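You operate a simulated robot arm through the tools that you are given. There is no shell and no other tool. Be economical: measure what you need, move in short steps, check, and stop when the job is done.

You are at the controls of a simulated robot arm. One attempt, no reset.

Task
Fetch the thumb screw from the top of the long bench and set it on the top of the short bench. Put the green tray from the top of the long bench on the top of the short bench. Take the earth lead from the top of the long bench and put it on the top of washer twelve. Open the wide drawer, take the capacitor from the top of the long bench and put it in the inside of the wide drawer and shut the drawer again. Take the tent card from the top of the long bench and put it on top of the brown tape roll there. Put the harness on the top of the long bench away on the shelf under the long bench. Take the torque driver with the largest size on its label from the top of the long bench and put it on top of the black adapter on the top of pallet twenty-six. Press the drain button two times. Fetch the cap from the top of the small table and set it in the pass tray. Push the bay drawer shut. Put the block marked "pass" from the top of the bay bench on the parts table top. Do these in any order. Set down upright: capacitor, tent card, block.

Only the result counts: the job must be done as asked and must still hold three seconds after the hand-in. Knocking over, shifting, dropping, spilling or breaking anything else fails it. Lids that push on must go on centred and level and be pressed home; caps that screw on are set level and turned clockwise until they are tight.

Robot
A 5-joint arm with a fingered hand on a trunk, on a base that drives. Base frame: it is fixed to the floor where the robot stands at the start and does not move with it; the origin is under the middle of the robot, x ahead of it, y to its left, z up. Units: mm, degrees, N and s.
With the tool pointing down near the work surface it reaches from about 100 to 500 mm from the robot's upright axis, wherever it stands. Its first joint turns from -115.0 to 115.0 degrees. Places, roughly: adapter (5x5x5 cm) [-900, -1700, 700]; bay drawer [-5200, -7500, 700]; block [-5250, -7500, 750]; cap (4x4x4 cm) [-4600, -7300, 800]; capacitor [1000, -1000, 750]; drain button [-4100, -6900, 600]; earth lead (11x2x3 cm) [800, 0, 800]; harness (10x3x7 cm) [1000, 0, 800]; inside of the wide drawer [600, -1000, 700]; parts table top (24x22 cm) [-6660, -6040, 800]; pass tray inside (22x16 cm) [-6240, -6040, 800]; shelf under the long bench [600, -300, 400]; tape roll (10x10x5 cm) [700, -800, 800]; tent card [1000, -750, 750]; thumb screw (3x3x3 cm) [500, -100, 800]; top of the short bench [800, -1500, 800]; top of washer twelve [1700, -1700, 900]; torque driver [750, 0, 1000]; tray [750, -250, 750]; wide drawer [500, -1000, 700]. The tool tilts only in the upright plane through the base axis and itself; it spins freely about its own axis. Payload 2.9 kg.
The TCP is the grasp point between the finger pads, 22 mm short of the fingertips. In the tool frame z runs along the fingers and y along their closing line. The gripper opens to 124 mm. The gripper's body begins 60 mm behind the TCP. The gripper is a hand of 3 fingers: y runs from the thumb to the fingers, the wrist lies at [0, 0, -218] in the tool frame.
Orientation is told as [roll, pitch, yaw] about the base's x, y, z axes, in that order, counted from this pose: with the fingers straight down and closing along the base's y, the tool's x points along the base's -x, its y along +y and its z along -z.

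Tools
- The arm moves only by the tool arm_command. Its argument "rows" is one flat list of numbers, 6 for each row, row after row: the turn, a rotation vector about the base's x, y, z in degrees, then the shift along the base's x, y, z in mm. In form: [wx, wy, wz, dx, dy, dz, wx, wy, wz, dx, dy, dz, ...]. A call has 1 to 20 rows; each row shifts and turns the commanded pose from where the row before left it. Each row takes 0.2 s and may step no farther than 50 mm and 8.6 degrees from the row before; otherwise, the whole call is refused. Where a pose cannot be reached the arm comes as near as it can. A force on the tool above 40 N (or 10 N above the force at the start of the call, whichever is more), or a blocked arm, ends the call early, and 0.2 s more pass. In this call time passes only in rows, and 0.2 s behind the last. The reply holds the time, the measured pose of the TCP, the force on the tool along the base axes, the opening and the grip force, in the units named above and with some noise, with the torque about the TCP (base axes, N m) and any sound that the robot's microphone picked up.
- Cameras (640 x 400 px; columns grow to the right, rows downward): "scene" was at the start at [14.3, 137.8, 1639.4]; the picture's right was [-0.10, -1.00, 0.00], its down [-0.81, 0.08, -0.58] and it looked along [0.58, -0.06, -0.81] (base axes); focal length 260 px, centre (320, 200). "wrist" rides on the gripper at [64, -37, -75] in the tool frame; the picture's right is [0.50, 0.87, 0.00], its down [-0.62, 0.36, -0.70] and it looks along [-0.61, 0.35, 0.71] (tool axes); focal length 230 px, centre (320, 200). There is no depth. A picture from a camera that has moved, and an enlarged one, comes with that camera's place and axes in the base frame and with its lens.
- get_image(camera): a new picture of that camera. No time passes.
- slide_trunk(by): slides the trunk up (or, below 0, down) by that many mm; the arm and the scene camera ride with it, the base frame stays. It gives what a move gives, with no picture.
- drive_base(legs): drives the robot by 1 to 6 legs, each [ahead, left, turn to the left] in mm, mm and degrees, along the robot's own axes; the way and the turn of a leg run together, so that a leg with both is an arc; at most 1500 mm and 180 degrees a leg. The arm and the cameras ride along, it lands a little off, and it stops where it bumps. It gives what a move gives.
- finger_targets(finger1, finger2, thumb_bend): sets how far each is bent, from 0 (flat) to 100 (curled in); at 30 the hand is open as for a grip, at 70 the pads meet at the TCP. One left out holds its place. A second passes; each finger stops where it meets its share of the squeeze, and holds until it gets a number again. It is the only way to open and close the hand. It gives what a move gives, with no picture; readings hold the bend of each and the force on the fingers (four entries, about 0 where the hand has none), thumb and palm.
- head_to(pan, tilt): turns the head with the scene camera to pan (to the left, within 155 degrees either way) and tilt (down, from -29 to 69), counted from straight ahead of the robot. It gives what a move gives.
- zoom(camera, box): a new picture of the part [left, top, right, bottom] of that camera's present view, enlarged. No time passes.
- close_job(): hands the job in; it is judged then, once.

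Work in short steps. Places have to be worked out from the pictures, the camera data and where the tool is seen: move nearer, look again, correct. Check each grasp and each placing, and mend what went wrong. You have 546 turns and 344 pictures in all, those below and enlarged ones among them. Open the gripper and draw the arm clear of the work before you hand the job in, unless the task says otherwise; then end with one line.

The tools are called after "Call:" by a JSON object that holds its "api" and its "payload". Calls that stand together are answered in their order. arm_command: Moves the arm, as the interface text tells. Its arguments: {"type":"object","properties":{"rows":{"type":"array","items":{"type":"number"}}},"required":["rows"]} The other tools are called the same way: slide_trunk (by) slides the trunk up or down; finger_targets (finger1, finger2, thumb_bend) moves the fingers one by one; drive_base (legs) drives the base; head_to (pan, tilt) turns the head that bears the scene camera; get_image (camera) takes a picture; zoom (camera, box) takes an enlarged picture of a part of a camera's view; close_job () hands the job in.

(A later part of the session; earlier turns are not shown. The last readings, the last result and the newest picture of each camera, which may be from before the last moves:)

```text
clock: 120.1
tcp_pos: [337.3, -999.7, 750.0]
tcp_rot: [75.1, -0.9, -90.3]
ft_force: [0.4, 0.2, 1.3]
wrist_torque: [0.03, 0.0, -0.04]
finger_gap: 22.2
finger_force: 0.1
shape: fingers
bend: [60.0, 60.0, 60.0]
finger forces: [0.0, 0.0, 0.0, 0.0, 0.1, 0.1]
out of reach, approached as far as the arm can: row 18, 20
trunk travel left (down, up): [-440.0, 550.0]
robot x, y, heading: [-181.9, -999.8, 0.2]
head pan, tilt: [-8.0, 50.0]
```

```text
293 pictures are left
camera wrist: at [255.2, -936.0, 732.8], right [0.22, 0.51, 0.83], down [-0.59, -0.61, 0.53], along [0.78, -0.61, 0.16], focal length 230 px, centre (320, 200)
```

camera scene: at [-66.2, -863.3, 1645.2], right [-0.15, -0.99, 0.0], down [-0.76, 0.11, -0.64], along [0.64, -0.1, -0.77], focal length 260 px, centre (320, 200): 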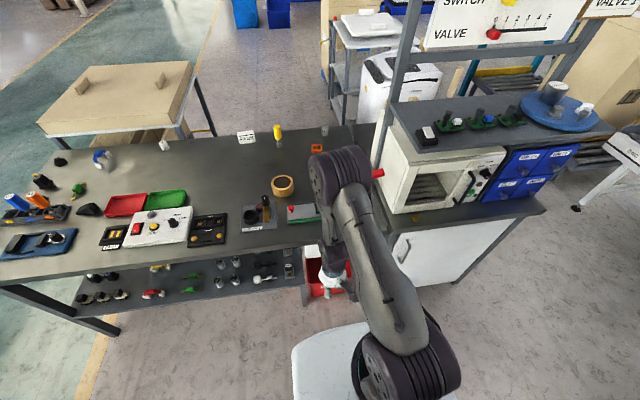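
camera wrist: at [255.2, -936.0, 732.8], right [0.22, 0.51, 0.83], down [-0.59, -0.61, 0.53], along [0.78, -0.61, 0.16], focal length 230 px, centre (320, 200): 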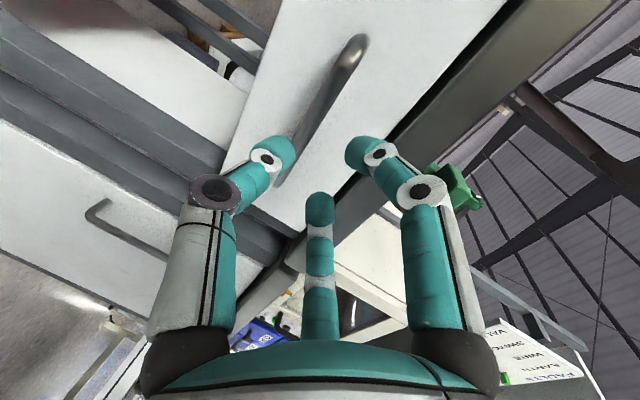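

The thumb is below, fingers above, and the bar is at z≈726. I open slightly, lower 24 mm and advance.

Call:
{"api": "finger_targets", "payload": {"finger1": 54, "finger2": 54, "thumb_bend": 54}}

Call:
{"api": "arm_command", "payload": {"rows": [0, 0, 0, 0, -5, -24, 0, 0, 0, 20, 0, 0, 0, 0, 0, 15, 0, 0]}}

Call:
{"api": "get_image", "payload": {"camera": "wrist"}}

```text
clock: 121.1
tcp_pos: [337.6, -1000.3, 748.9]
tcp_rot: [74.9, -0.8, -90.2]
ft_force: [0.2, 0.7, -0.7]
wrist_torque: [0.0, 0.02, -0.01]
finger_gap: 38.0
finger_force: 0.1
shape: fingers
bend: [54.0, 54.0, 54.0]
finger forces: [0.1, 0.0, 0.0, 0.0, 0.0, 0.0]
trunk travel left (down, up): [-440.0, 550.0]
robot x, y, heading: [-183.6, -996.4, -0.1]
head pan, tilt: [-8.0, 50.0]
```

```text
clock: 121.9
tcp_pos: [369.9, -1008.9, 724.8]
tcp_rot: [75.1, -0.9, -91.0]
ft_force: [-6.3, -1.3, 4.9]
wrist_torque: [0.14, -0.17, 0.11]
finger_gap: 39.1
finger_force: 4.1
shape: fingers
bend: [53.0, 54.0, 54.0]
finger forces: [7.5, 0.0, 0.0, 0.0, 0.0, 0.0]
trunk travel left (down, up): [-440.0, 550.0]
robot x, y, heading: [-185.3, -994.3, 0.3]
head pan, tilt: [-8.0, 50.0]
```

```text
292 pictures are left
camera wrist: at [289.1, -942.6, 708.1], right [0.23, 0.51, 0.83], down [-0.6, -0.6, 0.54], along [0.77, -0.62, 0.17], focal length 230 px, centre (320, 200)
```

wrist: 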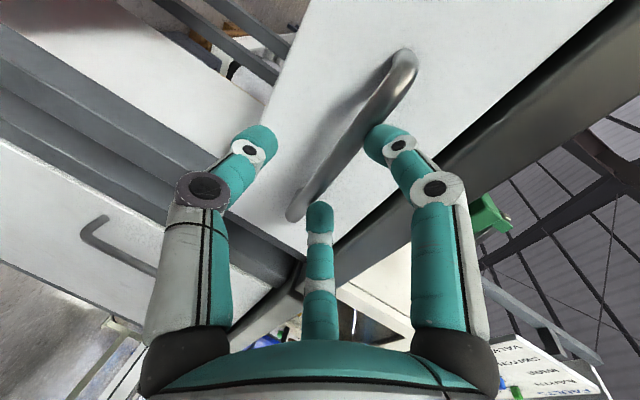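

Finger 1 bumps the bar. I back off, open wider, raise 10 mm and advance again.

Call:
{"api": "arm_command", "payload": {"rows": [0, 0, 0, -18, 3, 0, 0, 0, 0, 0, 0, 10]}}

Call:
{"api": "finger_targets", "payload": {"finger1": 46, "finger2": 46, "thumb_bend": 46}}

Call:
{"api": "arm_command", "payload": {"rows": [0, 0, 0, 18, 0, 0, 0, 0, 0, 10, 0, 0, 0, 0, 0, 8, 0, 0]}}

Call:
{"api": "get_image", "payload": {"camera": "wrist"}}

```text
clock: 122.5
tcp_pos: [352.3, -1007.5, 734.4]
tcp_rot: [74.9, -1.0, -91.0]
ft_force: [-0.8, 0.6, -0.3]
wrist_torque: [-0.04, -0.02, 0.01]
finger_gap: 38.6
finger_force: 0.0
shape: fingers
bend: [54.0, 54.0, 54.0]
finger forces: [0.0, 0.0, 0.0, 0.0, 0.1, 0.0]
trunk travel left (down, up): [-440.0, 550.0]
robot x, y, heading: [-183.2, -994.7, 0.1]
head pan, tilt: [-8.0, 50.0]
```

```text
clock: 123.5
tcp_pos: [351.6, -1007.5, 732.4]
tcp_rot: [75.0, -1.0, -91.0]
ft_force: [-0.2, 0.3, 0.0]
wrist_torque: [-0.01, 0.01, -0.02]
finger_gap: 60.1
finger_force: 0.1
shape: fingers
bend: [46.0, 46.0, 46.0]
finger forces: [0.0, 0.0, 0.0, 0.0, 0.0, 0.0]
trunk travel left (down, up): [-440.0, 550.0]
robot x, y, heading: [-183.4, -998.8, 0.2]
head pan, tilt: [-8.0, 50.0]
```

```text
clock: 124.3
tcp_pos: [389.7, -1007.1, 735.1]
tcp_rot: [74.9, -1.1, -90.9]
ft_force: [-0.5, 0.6, 0.4]
wrist_torque: [-0.03, -0.02, 0.02]
finger_gap: 60.3
finger_force: 0.1
shape: fingers
bend: [46.0, 46.0, 46.0]
finger forces: [0.0, 0.0, 0.1, 0.0, 0.0, 0.1]
trunk travel left (down, up): [-440.0, 550.0]
robot x, y, heading: [-187.4, -997.2, 0.1]
head pan, tilt: [-8.0, 50.0]
```

```text
291 pictures are left
camera wrist: at [308.2, -940.9, 717.4], right [0.23, 0.51, 0.83], down [-0.59, -0.6, 0.54], along [0.77, -0.62, 0.16], focal length 230 px, centre (320, 200)
```

wrist: 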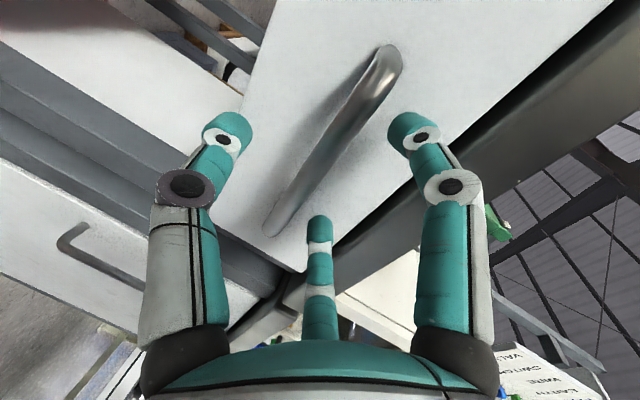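

The bar is now between thumb and fingers. Advance 8 mm and close.

Call:
{"api": "arm_command", "payload": {"rows": [0, 0, 0, 9, 0, 0]}}

Call:
{"api": "finger_targets", "payload": {"finger1": 75, "finger2": 75, "thumb_bend": 75}}

Call:
{"api": "get_image", "payload": {"camera": "wrist"}}

```text
clock: 124.7
tcp_pos: [399.3, -1006.2, 735.3]
tcp_rot: [75.0, -0.9, -90.8]
ft_force: [-0.4, 0.7, 0.6]
wrist_torque: [-0.01, 0.01, 0.0]
finger_gap: 60.3
finger_force: 0.0
shape: fingers
bend: [46.0, 46.0, 46.0]
finger forces: [0.0, 0.1, 0.1, 0.0, 0.0, 0.0]
trunk travel left (down, up): [-440.0, 550.0]
robot x, y, heading: [-185.5, -996.1, 0.1]
head pan, tilt: [-8.0, 50.0]
```

```text
clock: 125.7
tcp_pos: [398.3, -1006.8, 733.7]
tcp_rot: [74.8, -1.1, -90.9]
ft_force: [1.3, 0.0, -9.5]
wrist_torque: [-0.01, 0.07, 0.0]
finger_gap: 2.2
finger_force: 6.0
shape: fingers
bend: [73.0, 73.0, 67.0]
finger forces: [0.0, 0.0, 0.0, 0.1, 12.0, 0.0]
trunk travel left (down, up): [-440.0, 550.0]
robot x, y, heading: [-187.4, -994.5, 0.0]
head pan, tilt: [-8.0, 50.0]
```

```text
290 pictures are left
camera wrist: at [317.4, -941.7, 717.1], right [0.23, 0.51, 0.83], down [-0.59, -0.6, 0.54], along [0.77, -0.62, 0.16], focal length 230 px, centre (320, 200)
```

wrist: 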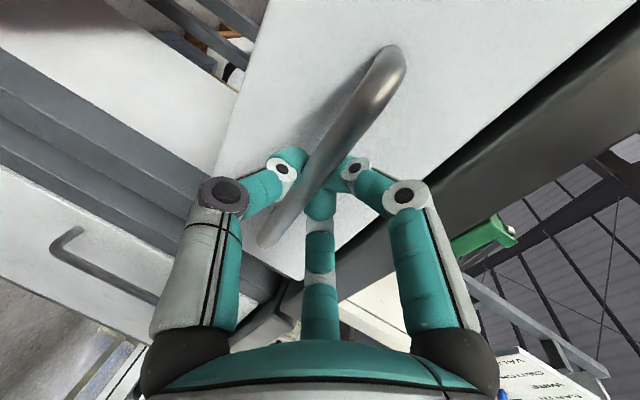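

The fingers have closed behind the bar, hooking it. I pull back gently 30 mm and check.

Call:
{"api": "arm_command", "payload": {"rows": [0, 0, 0, -10, 0, 0, 0, 0, 0, -10, 0, 0, 0, 0, 0, -10, 0, 0]}}

Call:
{"api": "get_image", "payload": {"camera": "wrist"}}

```text
clock: 126.5
tcp_pos: [368.8, -1007.2, 734.0]
tcp_rot: [74.9, -0.9, -90.9]
ft_force: [-0.8, -3.1, -10.7]
wrist_torque: [-0.02, 0.09, -0.05]
finger_gap: 1.8
finger_force: 5.7
shape: fingers
bend: [73.0, 73.0, 66.0]
finger forces: [0.0, 0.0, 0.1, 0.0, 11.2, 0.0]
trunk travel left (down, up): [-440.0, 550.0]
robot x, y, heading: [-185.2, -998.4, -0.0]
head pan, tilt: [-8.0, 50.0]
```

```text
289 pictures are left
camera wrist: at [286.4, -941.2, 717.2], right [0.23, 0.51, 0.83], down [-0.59, -0.6, 0.54], along [0.77, -0.62, 0.16], focal length 230 px, centre (320, 200)
```

wrist: 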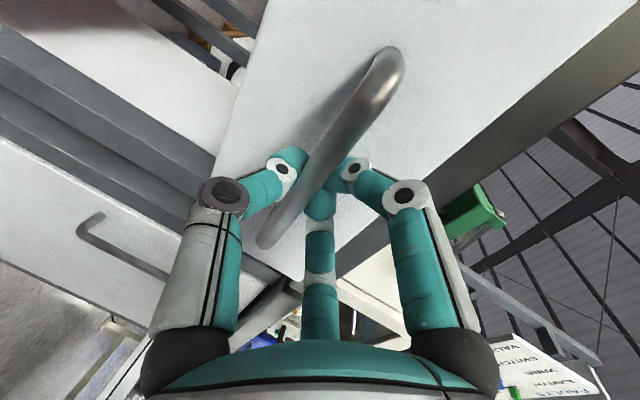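

The drawer follows. I pull another 180 mm by driving the base back.

Call:
{"api": "drive_base", "payload": {"legs": [[-180, 0, 0]]}}

Call:
{"api": "get_image", "payload": {"camera": "scene"}}

```text
clock: 128.1
tcp_pos: [185.4, -1006.5, 733.8]
tcp_rot: [74.9, -1.0, -90.8]
ft_force: [-0.1, -2.9, -11.5]
wrist_torque: [-0.07, 0.08, 0.02]
finger_gap: 2.0
finger_force: 6.1
shape: fingers
bend: [73.0, 73.0, 66.0]
finger forces: [0.0, 0.1, 0.0, 0.1, 11.7, 0.0]
trunk travel left (down, up): [-440.0, 550.0]
robot x, y, heading: [-365.6, -997.8, -0.1]
head pan, tilt: [-8.0, 50.0]
```

```text
288 pictures are left
camera scene: at [-348.4, -863.6, 1335.2], right [-0.14, -0.99, 0.0], down [-0.76, 0.11, -0.64], along [0.64, -0.09, -0.77], focal length 260 px, centre (320, 200)
```

scene: 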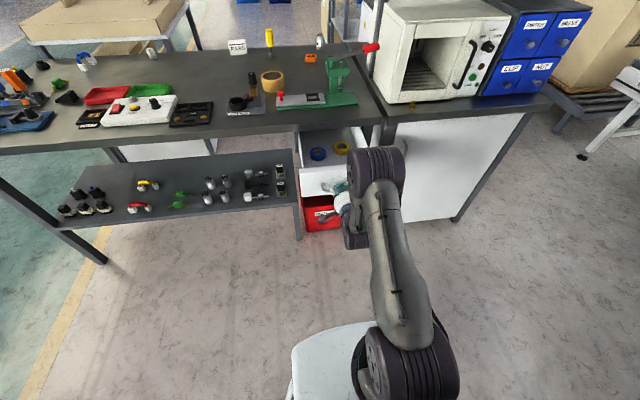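

The drawer is open with tape rolls inside. I zoom to see free space and then release the handle.

Call:
{"api": "zoom", "payload": {"camera": "scene", "box": [280, 110, 400, 240]}}

Call:
{"api": "finger_targets", "payload": {"finger1": 46, "finger2": 46, "thumb_bend": 46}}

```text
3.08 times, centred on (340, 175) of scene
camera zoom: at [-348.4, -863.6, 1335.2], right [-0.14, -0.99, 0.0], down [-0.76, 0.11, -0.64], along [0.64, -0.09, -0.77], focal length 800 px, centre (258, 277)
```

zoom: 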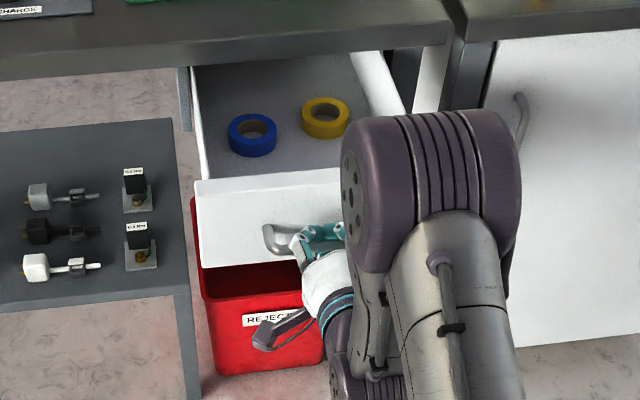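

```text
clock: 129.1
tcp_pos: [185.2, -1006.1, 734.1]
tcp_rot: [74.9, -1.0, -90.8]
ft_force: [-0.4, 0.5, -0.7]
wrist_torque: [0.0, 0.01, -0.01]
finger_gap: 60.2
finger_force: 0.0
shape: fingers
bend: [46.0, 46.0, 46.0]
finger forces: [0.0, 0.0, 0.0, 0.1, 0.1, 0.1]
trunk travel left (down, up): [-440.0, 550.0]
robot x, y, heading: [-368.3, -997.0, -0.1]
head pan, tilt: [-8.0, 50.0]
```

Handle released. I back off, then restore the tool to vertical and raise the trunk.

Call:
{"api": "drive_base", "payload": {"legs": [[-100, 0, 0]]}}

Call:
{"api": "arm_command", "payload": {"rows": [0.14, 8.33, 0, -10.4, 0, -30, 0.14, 8.33, 0, -14.7, 0, -28.2, 0.14, 8.33, 0, -18.5, 0, -25.5, 0.14, 8.33, 0, -22.1, 0, -22.8, 0.14, 8.33, 0, -25.1, 0, -19.2, 0.14, 8.33, 0, -27.7, 0, -15.5, 0.14, 8.33, 0, -29.6, 0, -11.2, 0.14, 8.33, 0, -30.9, 0, -6.9, 0.14, 8.33, 0, -31.6, 0, -2.3]}}

Call:
{"api": "slide_trunk", "payload": {"by": 350}}

```text
clock: 130.2
tcp_pos: [82.4, -1006.6, 734.8]
tcp_rot: [75.0, -1.0, -90.8]
ft_force: [0.1, -0.2, -0.3]
wrist_torque: [0.02, 0.03, 0.0]
finger_gap: 60.3
finger_force: 0.0
shape: fingers
bend: [46.0, 46.0, 46.0]
finger forces: [0.0, 0.0, 0.0, 0.1, 0.0, 0.0]
trunk travel left (down, up): [-440.0, 550.0]
robot x, y, heading: [-468.4, -998.7, -0.0]
head pan, tilt: [-8.0, 50.0]
```

```text
clock: 132.2
tcp_pos: [-127.0, -1003.3, 569.5]
tcp_rot: [-0.1, 0.0, -90.1]
ft_force: [0.1, -0.5, -0.2]
wrist_torque: [-0.02, 0.01, 0.0]
finger_gap: 60.5
finger_force: 0.0
shape: fingers
bend: [46.0, 46.0, 46.0]
finger forces: [0.0, 0.0, 0.0, 0.0, 0.1, 0.1]
trunk travel left (down, up): [-440.0, 550.0]
robot x, y, heading: [-467.5, -999.3, 0.0]
head pan, tilt: [-8.0, 50.0]
```

```text
clock: 135.6
tcp_pos: [-125.8, -1005.1, 918.9]
tcp_rot: [0.0, -0.1, -89.9]
ft_force: [-0.5, 0.1, 0.6]
wrist_torque: [0.03, 0.02, -0.03]
finger_gap: 60.4
finger_force: 0.1
shape: fingers
bend: [46.0, 46.0, 46.0]
finger forces: [0.0, 0.1, 0.0, 0.0, 0.0, 0.1]
trunk travel left (down, up): [-790.0, 200.0]
robot x, y, heading: [-468.6, -999.4, 0.2]
head pan, tilt: [-8.0, 50.0]
```

Raise the hand a bit, then drive to in front of the tray.

Call:
{"api": "arm_command", "payload": {"rows": [0, 0, 0, 0, 0, 40, 0, 0, 0, 0, 0, 40]}}

Call:
{"api": "drive_base", "payload": {"legs": [[300, 655, 0], [310, 0, 0]]}}

Call:
{"api": "finger_targets", "payload": {"finger1": 22, "finger2": 22, "thumb_bend": 22}}

```text
clock: 136.2
tcp_pos: [-127.2, -1006.5, 999.9]
tcp_rot: [-0.1, 0.0, -90.0]
ft_force: [-0.2, -0.4, -0.1]
wrist_torque: [0.0, 0.01, -0.02]
finger_gap: 60.6
finger_force: 0.1
shape: fingers
bend: [46.0, 46.0, 46.0]
finger forces: [0.0, 0.0, 0.0, 0.1, 0.0, 0.0]
trunk travel left (down, up): [-790.0, 200.0]
robot x, y, heading: [-467.7, -997.3, -0.3]
head pan, tilt: [-8.0, 50.0]
```

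```text
clock: 141.9
tcp_pos: [472.6, -339.0, 999.7]
tcp_rot: [-0.1, 0.0, -89.4]
ft_force: [0.3, -0.5, -0.1]
wrist_torque: [0.03, 0.0, 0.01]
finger_gap: 60.2
finger_force: 0.1
shape: fingers
bend: [46.0, 46.0, 46.0]
finger forces: [0.1, 0.0, 0.1, 0.0, 0.0, 0.0]
trunk travel left (down, up): [-790.0, 200.0]
robot x, y, heading: [134.5, -335.4, 0.8]
head pan, tilt: [-8.0, 50.0]
```

```text
clock: 142.9
tcp_pos: [472.0, -338.8, 1000.3]
tcp_rot: [-0.1, 0.1, -89.4]
ft_force: [-0.3, -0.2, -0.8]
wrist_torque: [0.01, -0.03, -0.02]
finger_gap: 117.0
finger_force: 0.2
shape: fingers
bend: [22.0, 22.0, 22.0]
finger forces: [0.0, 0.0, 0.0, 0.0, 0.1, 0.0]
trunk travel left (down, up): [-790.0, 200.0]
robot x, y, heading: [129.8, -332.4, 0.7]
head pan, tilt: [-8.0, 50.0]
```

Positions fit. I advance 25 mm, extend the arm high over the tray with a slight 8° tilt, then view.

Call:
{"api": "drive_base", "payload": {"legs": [[25, 0, -0.7]]}}

Call:
{"api": "arm_command", "payload": {"rows": [0, 0, 0, 40, 0, 0, 0, 0, 0, 40, 0, 0, 0, 0, 0, 40, 0, 0, -0.1, -4, 0, 40, 0, 0, -0.1, -4, 0, 40, 0, 0]}}

Call:
{"api": "get_image", "payload": {"camera": "wrist"}}

```text
clock: 143.7
tcp_pos: [494.3, -342.8, 1000.1]
tcp_rot: [0.0, 0.0, -90.1]
ft_force: [0.2, 0.4, 0.6]
wrist_torque: [-0.01, 0.02, 0.01]
finger_gap: 117.4
finger_force: 0.1
shape: fingers
bend: [22.0, 22.0, 22.0]
finger forces: [0.1, 0.1, 0.0, 0.0, 0.0, 0.1]
trunk travel left (down, up): [-790.0, 200.0]
robot x, y, heading: [155.6, -333.3, 0.2]
head pan, tilt: [-8.0, 50.0]
```

```text
clock: 144.9
tcp_pos: [698.3, -341.3, 997.9]
tcp_rot: [7.9, 0.0, -90.0]
ft_force: [-0.1, -0.4, 0.6]
wrist_torque: [0.01, 0.01, 0.01]
finger_gap: 117.2
finger_force: 0.1
shape: fingers
bend: [22.0, 22.0, 22.0]
finger forces: [0.0, 0.0, 0.0, 0.0, 0.0, 0.0]
trunk travel left (down, up): [-790.0, 200.0]
robot x, y, heading: [151.5, -334.6, 0.1]
head pan, tilt: [-8.0, 50.0]
```

```text
286 pictures are left
camera wrist: at [650.8, -275.9, 1067.9], right [0.86, 0.5, 0.12], down [0.26, -0.62, 0.74], along [0.44, -0.61, -0.66], focal length 230 px, centre (320, 200)
```

wrist: 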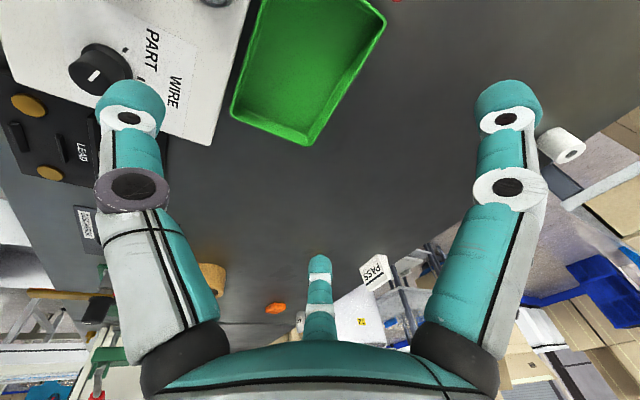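

Tray spans x 653–748, y about -410 to -270. I shift to x 718 and lower with the trunk.

Call:
{"api": "arm_command", "payload": {"rows": [0, 0, 0, 20, 1, 0]}}

Call:
{"api": "slide_trunk", "payload": {"by": -105}}

Call:
{"api": "get_image", "payload": {"camera": "wrist"}}

Call:
{"api": "get_image", "payload": {"camera": "scene"}}

```text
clock: 145.3
tcp_pos: [718.5, -340.1, 998.2]
tcp_rot: [8.0, -0.1, -90.2]
ft_force: [-0.7, 0.1, 1.0]
wrist_torque: [0.0, 0.02, -0.01]
finger_gap: 117.3
finger_force: 0.1
shape: fingers
bend: [22.0, 22.0, 22.0]
finger forces: [0.0, 0.0, 0.0, 0.0, 0.0, 0.0]
trunk travel left (down, up): [-790.0, 200.0]
robot x, y, heading: [153.6, -333.8, -0.3]
head pan, tilt: [-8.0, 50.0]
```

```text
clock: 146.6
tcp_pos: [717.4, -339.5, 893.8]
tcp_rot: [8.0, 0.0, -90.1]
ft_force: [0.0, 0.3, -0.3]
wrist_torque: [0.03, 0.0, 0.0]
finger_gap: 117.2
finger_force: 0.2
shape: fingers
bend: [22.0, 22.0, 22.0]
finger forces: [0.0, 0.0, 0.1, 0.0, 0.0, 0.0]
trunk travel left (down, up): [-685.0, 305.0]
robot x, y, heading: [159.2, -331.1, 0.0]
head pan, tilt: [-8.0, 50.0]
```

```text
285 pictures are left
camera wrist: at [670.8, -275.4, 963.5], right [0.86, 0.5, 0.12], down [0.25, -0.62, 0.74], along [0.44, -0.61, -0.66], focal length 230 px, centre (320, 200)
```

wrist: 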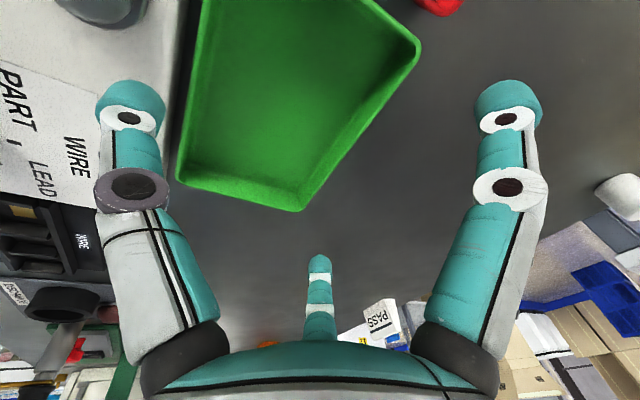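

```text
284 pictures are left
camera scene: at [172.8, -199.2, 1580.2], right [-0.14, -0.99, 0.0], down [-0.76, 0.11, -0.64], along [0.64, -0.09, -0.77], focal length 260 px, centre (320, 200)
```

scene: 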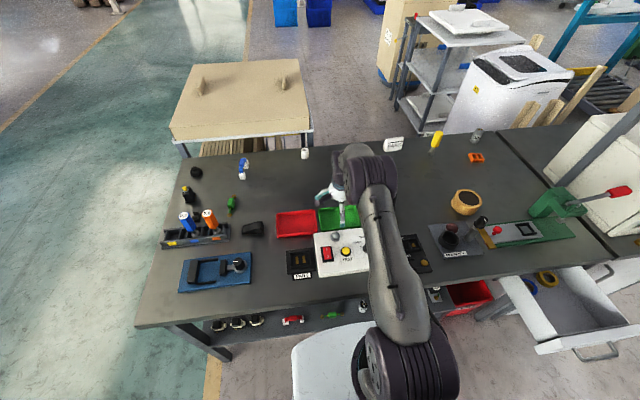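

The thumb won't fit between box and tray, so I'll pinch the tray's right wall instead. I preclose, spin to yaw 0 and move over that wall.

Call:
{"api": "finger_targets", "payload": {"finger1": 50, "finger2": 50, "thumb_bend": 50}}

Call:
{"api": "arm_command", "payload": {"rows": [0, 0, 8.2, -2, -5.4, 0, 0, 0, 8.2, -2, -5.4, 0, 0, 0, 8.2, -2, -5.4, 0, 0, 0, 8.2, -2, -5.4, 0, 0, 0, 8.2, -2, -5.4, 0, 0, 0, 8.2, -2, -5.4, 0, 0, 0, 8.2, -2, -5.4, 0, 0, 0, 8.2, -2, -5.4, 0, 0, 0, 8.2, -2, -5.4, 0, 0, 0, 8.2, -2, -5.4, 0, 0, 0, 8.0, -2, -5.4, 0]}}

Call:
{"api": "get_image", "payload": {"camera": "wrist"}}

```text
clock: 147.6
tcp_pos: [718.3, -339.2, 894.8]
tcp_rot: [7.9, -0.1, -90.1]
ft_force: [-0.5, 0.6, 0.6]
wrist_torque: [-0.04, 0.02, 0.0]
finger_gap: 50.2
finger_force: 0.1
shape: fingers
bend: [50.0, 50.0, 50.0]
finger forces: [0.0, 0.0, 0.0, 0.1, 0.0, 0.0]
trunk travel left (down, up): [-685.0, 305.0]
robot x, y, heading: [153.1, -333.0, -0.1]
head pan, tilt: [-8.0, 50.0]
```

```text
clock: 150.0
tcp_pos: [697.1, -362.7, 893.4]
tcp_rot: [-0.2, -5.4, -0.5]
ft_force: [0.2, 0.2, 0.0]
wrist_torque: [-0.02, 0.0, -0.01]
finger_gap: 50.0
finger_force: 0.0
shape: fingers
bend: [50.0, 50.0, 50.0]
finger forces: [0.1, 0.0, 0.1, 0.0, 0.1, 0.0]
out of reach, approached as far as the arm can: row 2, 3, 5, 6, 8, 9, 10
trunk travel left (down, up): [-685.0, 305.0]
robot x, y, heading: [152.9, -333.3, -0.0]
head pan, tilt: [-8.0, 50.0]
```

```text
283 pictures are left
camera wrist: at [625.7, -399.3, 963.4], right [-0.49, 0.87, -0.05], down [0.55, 0.35, 0.75], along [0.68, 0.34, -0.65], focal length 230 px, centre (320, 200)
```

wrist: 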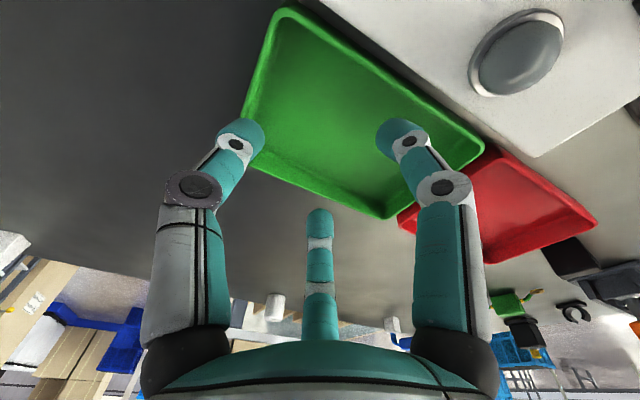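

Moving over the tray's right wall at y≈-403.

Call:
{"api": "arm_command", "payload": {"rows": [0, 0, -2, -1, -20, 0, 0, 0, -2, -1, -20, 0, 0, 0, -2, 0, 0, -12]}}

Call:
{"api": "get_image", "payload": {"camera": "wrist"}}

```text
clock: 150.8
tcp_pos: [696.9, -403.0, 881.6]
tcp_rot: [-0.2, -5.3, -6.7]
ft_force: [0.1, 0.6, 0.5]
wrist_torque: [0.0, 0.0, 0.01]
finger_gap: 50.4
finger_force: 0.0
shape: fingers
bend: [50.0, 50.0, 50.0]
finger forces: [0.0, 0.0, 0.0, 0.1, 0.1, 0.0]
trunk travel left (down, up): [-685.0, 305.0]
robot x, y, heading: [155.2, -333.2, -0.2]
head pan, tilt: [-8.0, 50.0]
```

```text
282 pictures are left
camera wrist: at [621.9, -432.0, 951.3], right [-0.39, 0.92, -0.05], down [0.59, 0.29, 0.75], along [0.71, 0.27, -0.65], focal length 230 px, centre (320, 200)
```

wrist: 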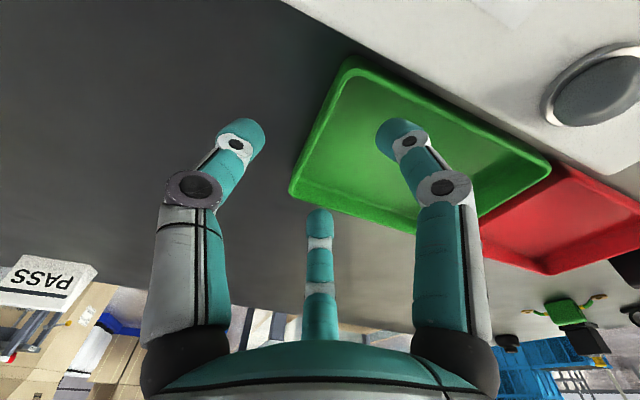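

The rim is at y≈-412 and one finger would land outside the back wall; I preclose a little more, shift and descend around the wall.

Call:
{"api": "finger_targets", "payload": {"finger1": 57, "finger2": 57, "thumb_bend": 54}}

Call:
{"api": "arm_command", "payload": {"rows": [0, 0, 0, -5, -8, -6, 0, 0, 0, 0, 0, -10]}}

Call:
{"api": "get_image", "payload": {"camera": "wrist"}}

```text
clock: 151.8
tcp_pos: [696.8, -404.6, 882.6]
tcp_rot: [-0.2, -5.4, -6.7]
ft_force: [0.6, -1.0, -0.4]
wrist_torque: [-0.02, -0.03, -0.01]
finger_gap: 36.6
finger_force: 0.1
shape: fingers
bend: [56.0, 56.0, 54.0]
finger forces: [0.0, 0.0, 0.1, 0.0, 0.0, 0.0]
trunk travel left (down, up): [-685.0, 305.0]
robot x, y, heading: [154.1, -333.5, 0.1]
head pan, tilt: [-8.0, 50.0]
```

```text
clock: 152.4
tcp_pos: [690.8, -412.3, 864.2]
tcp_rot: [-0.3, -5.4, -6.7]
ft_force: [-0.3, -0.3, -0.3]
wrist_torque: [0.0, 0.01, -0.01]
finger_gap: 36.5
finger_force: 0.0
shape: fingers
bend: [56.0, 56.0, 54.0]
finger forces: [0.0, 0.0, 0.0, 0.0, 0.0, 0.0]
trunk travel left (down, up): [-685.0, 305.0]
robot x, y, heading: [156.1, -335.1, -0.0]
head pan, tilt: [-8.0, 50.0]
```

```text
281 pictures are left
camera wrist: at [615.7, -439.8, 934.1], right [-0.39, 0.92, -0.05], down [0.59, 0.29, 0.75], along [0.71, 0.27, -0.65], focal length 230 px, centre (320, 200)
```

wrist: 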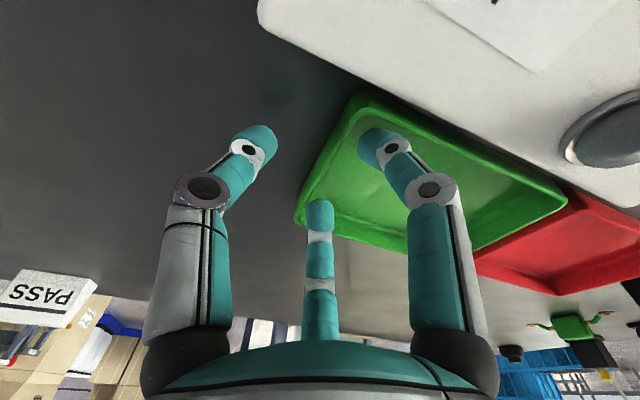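

Thumb is outside, both fingers inside, centered. Descend 9 mm and close.

Call:
{"api": "arm_command", "payload": {"rows": [0, 0, 0, 0, 0, -5, 0, 0, 0, 0, 0, -4]}}

Call:
{"api": "finger_targets", "payload": {"finger1": 76, "finger2": 76, "thumb_bend": 76}}

Call:
{"api": "get_image", "payload": {"camera": "wrist"}}

```text
clock: 153.0
tcp_pos: [691.3, -410.1, 856.8]
tcp_rot: [-0.2, -5.4, -6.7]
ft_force: [0.4, 0.2, 0.2]
wrist_torque: [-0.04, -0.01, 0.03]
finger_gap: 36.4
finger_force: 0.1
shape: fingers
bend: [56.0, 56.0, 54.0]
finger forces: [0.0, 0.0, 0.0, 0.1, 0.0, 0.1]
trunk travel left (down, up): [-685.0, 305.0]
robot x, y, heading: [153.4, -335.3, -0.1]
head pan, tilt: [-8.0, 50.0]
```

```text
clock: 154.0
tcp_pos: [690.6, -411.4, 855.1]
tcp_rot: [-0.3, -5.5, -6.8]
ft_force: [-0.7, 1.1, 0.0]
wrist_torque: [-0.04, 0.03, 0.02]
finger_gap: 0.0
finger_force: 11.5
shape: fingers
bend: [74.0, 73.0, 68.0]
finger forces: [6.1, 6.6, 0.0, 0.0, 9.5, 0.0]
trunk travel left (down, up): [-685.0, 305.0]
robot x, y, heading: [154.1, -335.3, -0.4]
head pan, tilt: [-8.0, 50.0]
```

```text
280 pictures are left
camera wrist: at [615.4, -439.2, 926.0], right [-0.39, 0.92, -0.05], down [0.59, 0.29, 0.75], along [0.71, 0.27, -0.65], focal length 230 px, centre (320, 200)
```

wrist: 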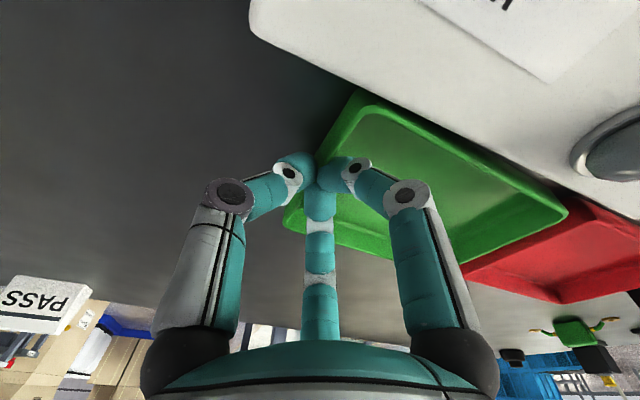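

The wall is gripped. I lift 40 mm and check for sag and the red tray.

Call:
{"api": "arm_command", "payload": {"rows": [0, 0, 0, 0, 0, 10, 0, 0, 0, 0, 0, 15, 0, 0, 0, 0, 0, 20]}}

Call:
{"api": "get_image", "payload": {"camera": "wrist"}}

```text
clock: 154.8
tcp_pos: [690.2, -411.7, 900.6]
tcp_rot: [-0.1, -5.4, -6.8]
ft_force: [-0.3, -0.5, 0.1]
wrist_torque: [-0.05, 0.03, 0.0]
finger_gap: 0.0
finger_force: 12.0
shape: fingers
bend: [73.0, 73.0, 68.0]
finger forces: [6.7, 6.6, 0.1, 0.1, 10.6, 0.1]
trunk travel left (down, up): [-685.0, 305.0]
robot x, y, heading: [156.5, -333.0, -0.1]
head pan, tilt: [-8.0, 50.0]
```

```text
279 pictures are left
camera wrist: at [615.2, -438.8, 970.9], right [-0.39, 0.92, -0.05], down [0.59, 0.29, 0.75], along [0.71, 0.27, -0.65], focal length 230 px, centre (320, 200)
```

wrist: 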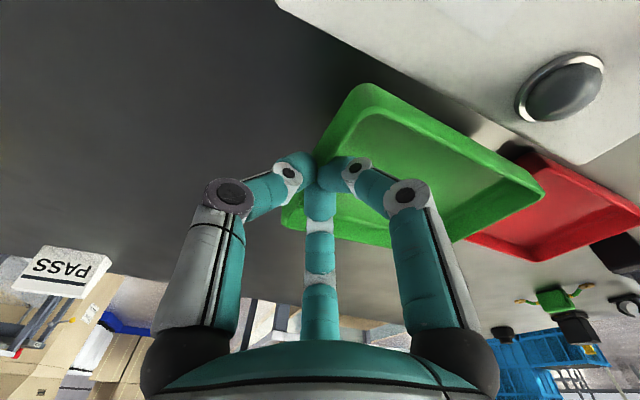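

Tray lifted with only a slight tilt. I raise the trunk, retract the arm and then drive around the left end to the back of the bench.

Call:
{"api": "slide_trunk", "payload": {"by": 130}}

Call:
{"api": "arm_command", "payload": {"rows": [0, 0, 0, -30, 5, 0, 0, 0, 0, -35, 6, 0, 0, 0, 0, -35, 6, 0, 0, 0, 0, -35, 6, 0, 0, 0, 0, -35, 6, 0]}}

Call:
{"api": "get_image", "payload": {"camera": "wrist"}}

```text
clock: 156.4
tcp_pos: [690.5, -411.7, 1030.8]
tcp_rot: [-0.2, -5.3, -6.6]
ft_force: [-0.6, -0.7, 0.2]
wrist_torque: [-0.06, 0.03, -0.01]
finger_gap: 0.0
finger_force: 11.3
shape: fingers
bend: [73.0, 73.0, 68.0]
finger forces: [6.7, 6.3, 0.0, 0.0, 10.3, 0.0]
trunk travel left (down, up): [-815.0, 175.0]
robot x, y, heading: [150.5, -333.3, -0.1]
head pan, tilt: [-8.0, 50.0]
```

```text
clock: 157.6
tcp_pos: [519.2, -382.1, 1031.5]
tcp_rot: [-0.1, -5.4, -6.7]
ft_force: [0.7, 0.7, -1.9]
wrist_torque: [0.02, 0.01, 0.02]
finger_gap: 0.1
finger_force: 11.5
shape: fingers
bend: [73.0, 73.0, 68.0]
finger forces: [6.7, 6.2, 0.0, 0.1, 10.5, 0.0]
trunk travel left (down, up): [-815.0, 175.0]
robot x, y, heading: [153.4, -337.4, -0.3]
head pan, tilt: [-8.0, 50.0]
```

```text
278 pictures are left
camera wrist: at [444.0, -409.8, 1101.4], right [-0.39, 0.92, -0.05], down [0.59, 0.29, 0.76], along [0.71, 0.27, -0.65], focal length 230 px, centre (320, 200)
```

wrist: 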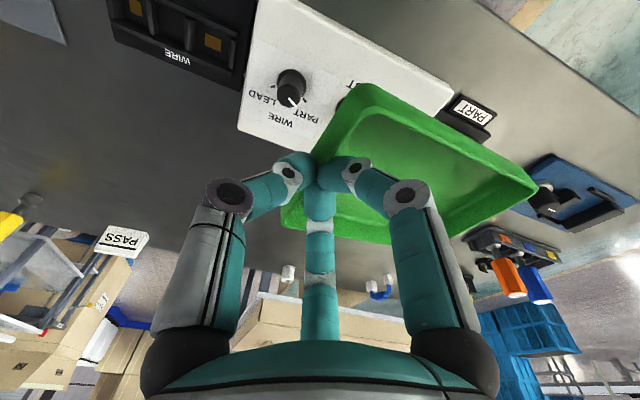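

Tray is secure. Drive around: back, left, forward along the aisle, then right behind the cart.

Call:
{"api": "drive_base", "payload": {"legs": [[-300, 0, 0], [0, 1370, 0], [1400, 0, 0], [1250, 0, 0]]}}

Call:
{"api": "head_to", "payload": {"pan": -60, "tilt": 35}}

Call:
{"api": "get_image", "payload": {"camera": "scene"}}

```text
clock: 178.6
tcp_pos: [2900.2, 895.0, 1030.5]
tcp_rot: [-0.3, -5.5, -8.4]
ft_force: [-0.9, 0.6, -0.9]
wrist_torque: [-0.02, 0.0, -0.01]
finger_gap: 0.0
finger_force: 12.0
shape: fingers
bend: [73.0, 73.0, 68.0]
finger forces: [6.7, 6.2, 0.0, 0.0, 10.5, 0.0]
trunk travel left (down, up): [-815.0, 175.0]
robot x, y, heading: [2534.4, 956.4, -1.9]
head pan, tilt: [-8.0, 50.0]
```

```text
clock: 179.8
tcp_pos: [2899.4, 895.4, 1031.6]
tcp_rot: [-0.1, -5.4, -8.5]
ft_force: [0.4, 0.1, -1.0]
wrist_torque: [-0.03, 0.02, 0.02]
finger_gap: 0.0
finger_force: 11.7
shape: fingers
bend: [73.0, 73.0, 68.0]
finger forces: [6.7, 6.2, 0.1, 0.0, 10.5, 0.0]
trunk travel left (down, up): [-815.0, 175.0]
robot x, y, heading: [2534.4, 958.4, -1.8]
head pan, tilt: [-60.0, 35.0]
```

```text
277 pictures are left
camera scene: at [2523.7, 1025.2, 1731.9], right [-0.88, -0.47, 0.0], down [-0.27, 0.51, -0.82], along [0.39, -0.72, -0.57], focal length 260 px, centre (320, 200)
```

scene: 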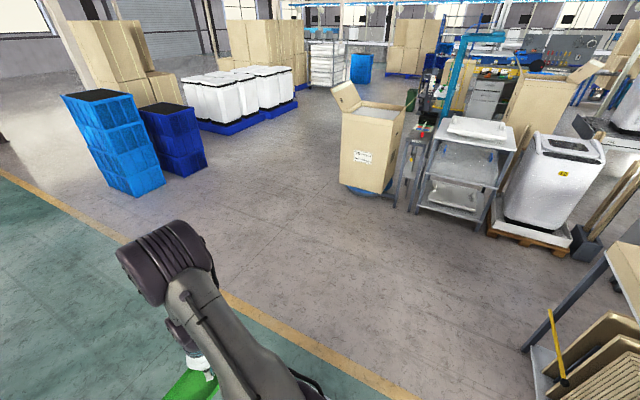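

The way is free. I zoom on the washer's tag, then move right.

Call:
{"api": "zoom", "payload": {"camera": "scene", "box": [490, 120, 620, 260]}}

Call:
{"api": "drive_base", "payload": {"legs": [[0, -1400, 1.8]]}}

Call:
{"api": "head_to", "payload": {"pan": -110, "tilt": 35}}

Call:
{"api": "get_image", "payload": {"camera": "scene"}}

```text
2.86 times, centred on (555, 190) of scene
camera zoom: at [2523.7, 1025.2, 1731.9], right [-0.88, -0.47, 0.0], down [-0.27, 0.51, -0.82], along [0.39, -0.72, -0.57], focal length 743 px, centre (-351, 229)
```

zoom: 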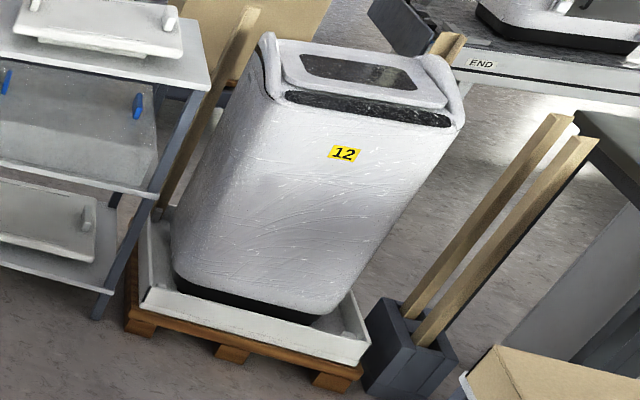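

```text
clock: 186.8
tcp_pos: [2867.8, -507.5, 1032.8]
tcp_rot: [-0.2, -5.4, -7.5]
ft_force: [-0.5, 0.4, 0.3]
wrist_torque: [-0.01, 0.05, -0.01]
finger_gap: 0.0
finger_force: 11.3
shape: fingers
bend: [73.0, 73.0, 68.0]
finger forces: [6.8, 6.1, 0.1, 0.0, 10.4, 0.0]
trunk travel left (down, up): [-815.0, 175.0]
robot x, y, heading: [2501.8, -454.3, -0.9]
head pan, tilt: [-60.0, 35.0]
```

```text
clock: 188.0
tcp_pos: [2866.7, -507.1, 1031.7]
tcp_rot: [-0.3, -5.4, -7.5]
ft_force: [0.3, 0.8, -0.2]
wrist_torque: [-0.04, -0.03, 0.01]
finger_gap: 0.1
finger_force: 11.8
shape: fingers
bend: [73.0, 73.0, 68.0]
finger forces: [6.7, 6.1, 0.1, 0.0, 10.5, 0.0]
trunk travel left (down, up): [-815.0, 175.0]
robot x, y, heading: [2501.5, -454.5, -0.6]
head pan, tilt: [-110.0, 35.0]
```

```text
275 pictures are left
camera scene: at [2414.6, -389.3, 1731.9], right [-0.93, 0.36, 0.0], down [0.2, 0.54, -0.82], along [-0.29, -0.77, -0.57], focal length 260 px, centre (320, 200)
```

scene: 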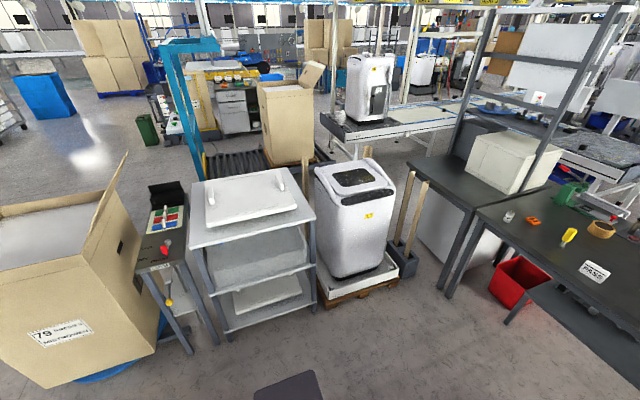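

Washer 12 confirmed and the rear part of the short bench is free. I turn around 180° here.

Call:
{"api": "drive_base", "payload": {"legs": [[0, 0, -179.4]]}}

```text
clock: 195.7
tcp_pos: [2135.8, -402.6, 1031.2]
tcp_rot: [-0.2, -5.4, 173.2]
ft_force: [-0.1, 0.0, -0.5]
wrist_torque: [0.02, -0.04, 0.05]
finger_gap: 0.0
finger_force: 11.3
shape: fingers
bend: [73.0, 73.0, 72.0]
finger forces: [8.1, 7.1, 0.0, 0.0, 7.9, 0.0]
trunk travel left (down, up): [-815.0, 175.0]
robot x, y, heading: [2503.3, -455.7, 180.0]
head pan, tilt: [-110.0, 35.0]
```

Thumb bend changed slightly; I check the tray in the hand.

Call:
{"api": "get_image", "payload": {"camera": "wrist"}}

```text
274 pictures are left
camera wrist: at [2210.2, -374.3, 1101.1], right [0.39, -0.92, -0.05], down [-0.59, -0.29, 0.75], along [-0.71, -0.27, -0.65], focal length 230 px, centre (320, 200)
```

wrist: 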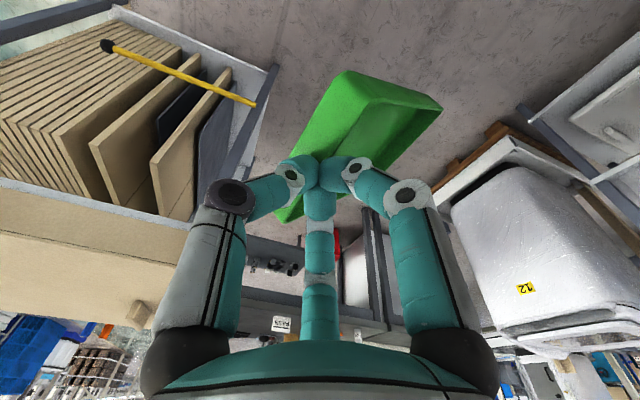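

The tray drooped in the grip during the turn but is still held. I drive gently to the back of the benches.

Call:
{"api": "drive_base", "payload": {"legs": [[600, 350, 0], [465, 270, 0]]}}

Call:
{"api": "get_image", "payload": {"camera": "wrist"}}

Call:
{"api": "head_to", "payload": {"pan": 20, "tilt": 50}}

Call:
{"api": "get_image", "payload": {"camera": "scene"}}

```text
clock: 202.2
tcp_pos: [1079.3, -1003.3, 1031.0]
tcp_rot: [-0.3, -5.4, 172.3]
ft_force: [0.3, 0.1, -1.3]
wrist_torque: [0.0, -0.01, 0.02]
finger_gap: 0.0
finger_force: 11.2
shape: fingers
bend: [73.0, 73.0, 72.0]
finger forces: [7.9, 7.2, 0.0, 0.0, 7.9, 0.1]
trunk travel left (down, up): [-815.0, 175.0]
robot x, y, heading: [1444.1, -1062.0, 179.0]
head pan, tilt: [-110.0, 35.0]
```

```text
273 pictures are left
camera wrist: at [1153.6, -977.0, 1101.2], right [0.38, -0.93, -0.05], down [-0.59, -0.28, 0.75], along [-0.71, -0.25, -0.65], focal length 230 px, centre (320, 200)
```

wrist: 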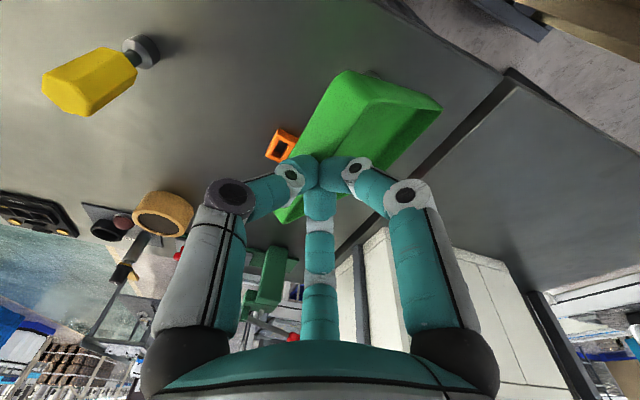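

```text
clock: 204.3
tcp_pos: [1079.1, -1003.9, 1032.6]
tcp_rot: [-0.2, -5.4, 172.2]
ft_force: [1.0, 0.4, -0.2]
wrist_torque: [0.01, -0.01, -0.02]
finger_gap: 0.1
finger_force: 11.6
shape: fingers
bend: [73.0, 73.0, 72.0]
finger forces: [8.0, 7.1, 0.1, 0.0, 7.9, 0.1]
trunk travel left (down, up): [-815.0, 175.0]
robot x, y, heading: [1441.9, -1060.0, 178.8]
head pan, tilt: [20.0, 50.0]
```

```text
272 pictures are left
camera scene: at [1429.8, -1230.7, 1710.2], right [-0.32, 0.95, 0.0], down [0.72, 0.25, -0.64], along [-0.61, -0.21, -0.77], focal length 260 px, centre (320, 200)
```

scene: 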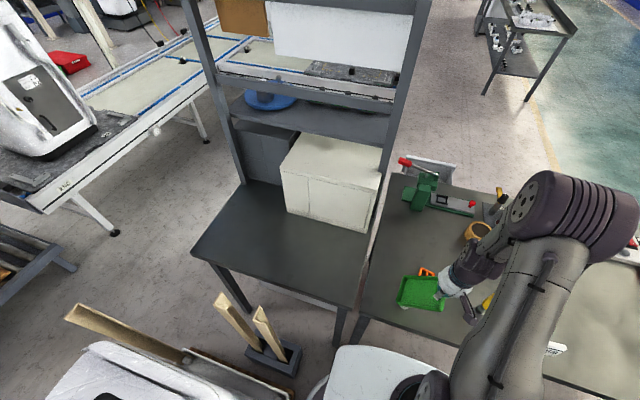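

Free area is x 830–1115, y -1240…-1840. I untilt the tool and move the tray over (985,-1290).

Call:
{"api": "arm_command", "payload": {"rows": [0, -5.4, 0, 0, 0, 0, 0, 0, 0, -11.75, -35.75, 0, 0, 0, 0, -11.75, -35.75, 0, 0, 0, 0, -11.75, -35.75, 0, 0, 0, 0, -11.75, -35.75, 0, 0, 0, 0, -11.75, -35.75, 0, 0, 0, 0, -11.75, -35.75, 0, 0, 0, 0, -11.75, -35.75, 0, 0, 0, 0, -11.75, -35.75, 0]}}

Call:
{"api": "get_image", "payload": {"camera": "scene"}}

Call:
{"api": "get_image", "payload": {"camera": "wrist"}}

```text
clock: 206.3
tcp_pos: [984.0, -1292.8, 1032.7]
tcp_rot: [-0.4, 0.6, 172.3]
ft_force: [-0.3, 0.4, -0.8]
wrist_torque: [0.05, -0.02, -0.02]
finger_gap: 0.1
finger_force: 11.5
shape: fingers
bend: [73.0, 73.0, 72.0]
finger forces: [7.8, 7.0, 0.0, 0.0, 7.8, 0.0]
trunk travel left (down, up): [-815.0, 175.0]
robot x, y, heading: [1441.8, -1060.9, 178.8]
head pan, tilt: [20.0, 50.0]
```

```text
271 pictures are left
camera scene: at [1429.5, -1232.4, 1710.0], right [-0.32, 0.95, 0.0], down [0.72, 0.25, -0.64], along [-0.61, -0.21, -0.77], focal length 260 px, centre (320, 200)
```

scene: 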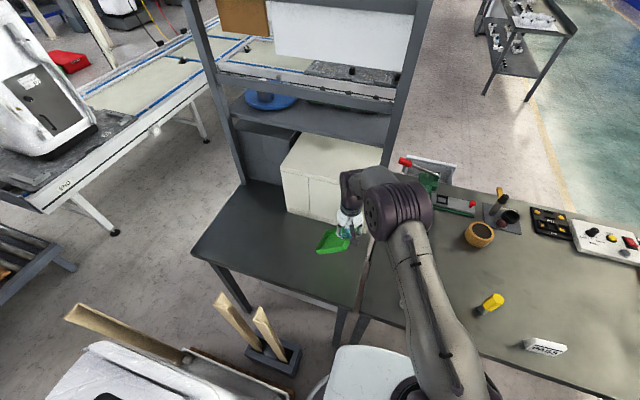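

```text
270 pictures are left
camera wrist: at [1051.8, -1265.6, 1109.6], right [0.38, -0.93, 0.0], down [-0.67, -0.27, 0.69], along [-0.64, -0.26, -0.72], focal length 230 px, centre (320, 200)
```

wrist: 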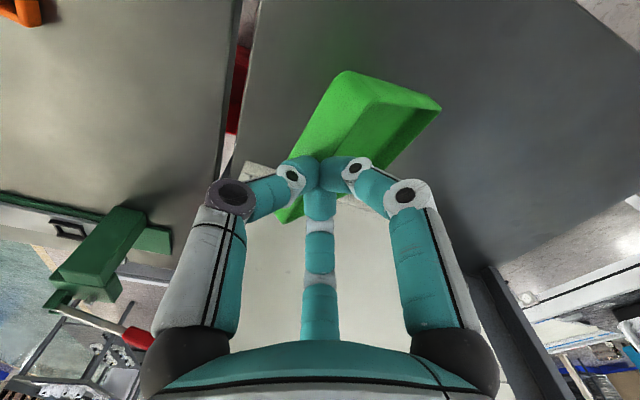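

The tray hangs with its floor facing +y, so I'll land its far edge further to -y and lay it down moving +y. Moving to (1030,-1390) and lowering.

Call:
{"api": "arm_command", "payload": {"rows": [0, 0, 0, 15, -32, 0, 0, 0, 0, 15, -32, 0, 0, 0, 0, 16, -33, 0]}}

Call:
{"api": "slide_trunk", "payload": {"by": -70}}

Call:
{"api": "zoom", "payload": {"camera": "scene", "box": [240, 160, 440, 285]}}

Call:
{"api": "get_image", "payload": {"camera": "wrist"}}

```text
clock: 207.1
tcp_pos: [1030.3, -1388.9, 1034.1]
tcp_rot: [-0.7, 0.3, 172.2]
ft_force: [0.1, 0.8, -1.6]
wrist_torque: [0.01, 0.0, 0.01]
finger_gap: 0.1
finger_force: 11.1
shape: fingers
bend: [73.0, 73.0, 72.0]
finger forces: [7.7, 7.2, 0.0, 0.1, 7.8, 0.1]
trunk travel left (down, up): [-815.0, 175.0]
robot x, y, heading: [1445.9, -1060.8, 178.9]
head pan, tilt: [20.0, 50.0]
```

```text
clock: 208.2
tcp_pos: [1029.6, -1388.4, 963.6]
tcp_rot: [-0.6, 0.5, 172.2]
ft_force: [0.5, 0.7, -0.9]
wrist_torque: [0.02, -0.02, 0.0]
finger_gap: 0.1
finger_force: 11.2
shape: fingers
bend: [73.0, 73.0, 72.0]
finger forces: [7.8, 7.3, 0.0, 0.0, 8.1, 0.1]
trunk travel left (down, up): [-745.0, 245.0]
robot x, y, heading: [1441.6, -1061.5, 179.0]
head pan, tilt: [20.0, 50.0]
```

```text
3.20 times, centred on (340, 222) of scene
camera zoom: at [1430.0, -1230.9, 1640.1], right [-0.32, 0.95, 0.0], down [0.72, 0.25, -0.64], along [-0.61, -0.21, -0.77], focal length 832 px, centre (256, 128)
```

zoom: 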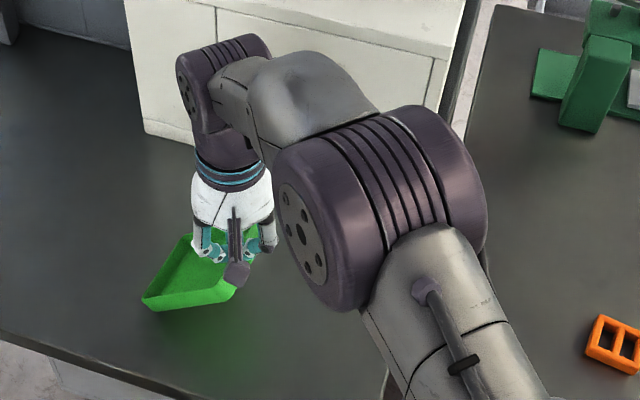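

```text
268 pictures are left
camera wrist: at [1097.1, -1360.7, 1040.4], right [0.38, -0.93, 0.0], down [-0.67, -0.28, 0.69], along [-0.64, -0.26, -0.72], focal length 230 px, centre (320, 200)
```

wrist: 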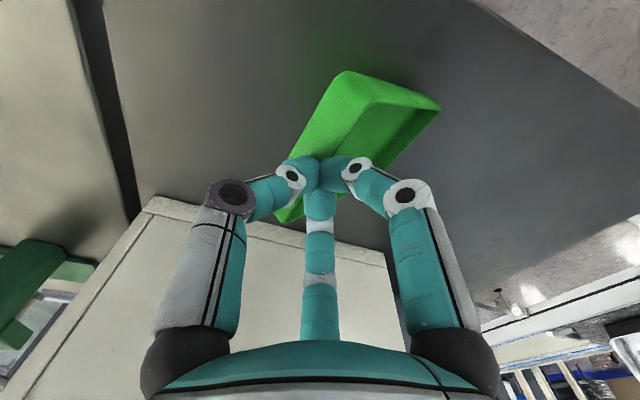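

The tray droops about 40°, interior up. Keep lowering in steps.

Call:
{"api": "slide_trunk", "payload": {"by": -45}}

Call:
{"api": "zoom", "payload": {"camera": "scene", "box": [240, 160, 440, 285]}}

```text
clock: 209.1
tcp_pos: [1029.3, -1389.1, 918.4]
tcp_rot: [-0.7, 0.5, 172.2]
ft_force: [0.6, -0.3, 1.0]
wrist_torque: [-0.04, 0.02, -0.02]
finger_gap: 0.0
finger_force: 10.8
shape: fingers
bend: [73.0, 74.0, 72.0]
finger forces: [7.7, 7.5, 0.0, 0.0, 7.3, 0.0]
trunk travel left (down, up): [-700.0, 290.0]
robot x, y, heading: [1444.5, -1058.6, 179.0]
head pan, tilt: [20.0, 50.0]
```

```text
3.20 times, centred on (340, 222) of scene
camera zoom: at [1430.0, -1230.9, 1595.1], right [-0.32, 0.95, 0.0], down [0.72, 0.25, -0.64], along [-0.61, -0.21, -0.77], focal length 832 px, centre (256, 128)
```

zoom: 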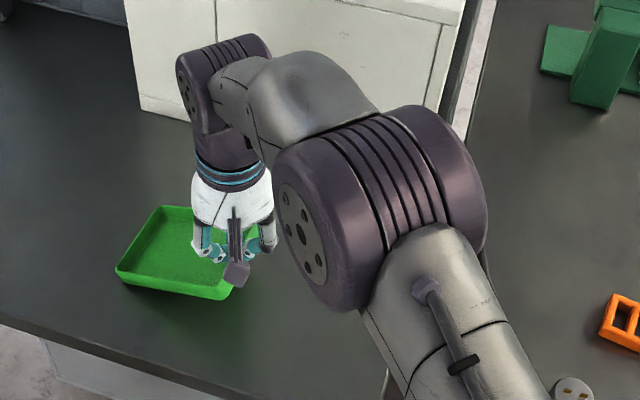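

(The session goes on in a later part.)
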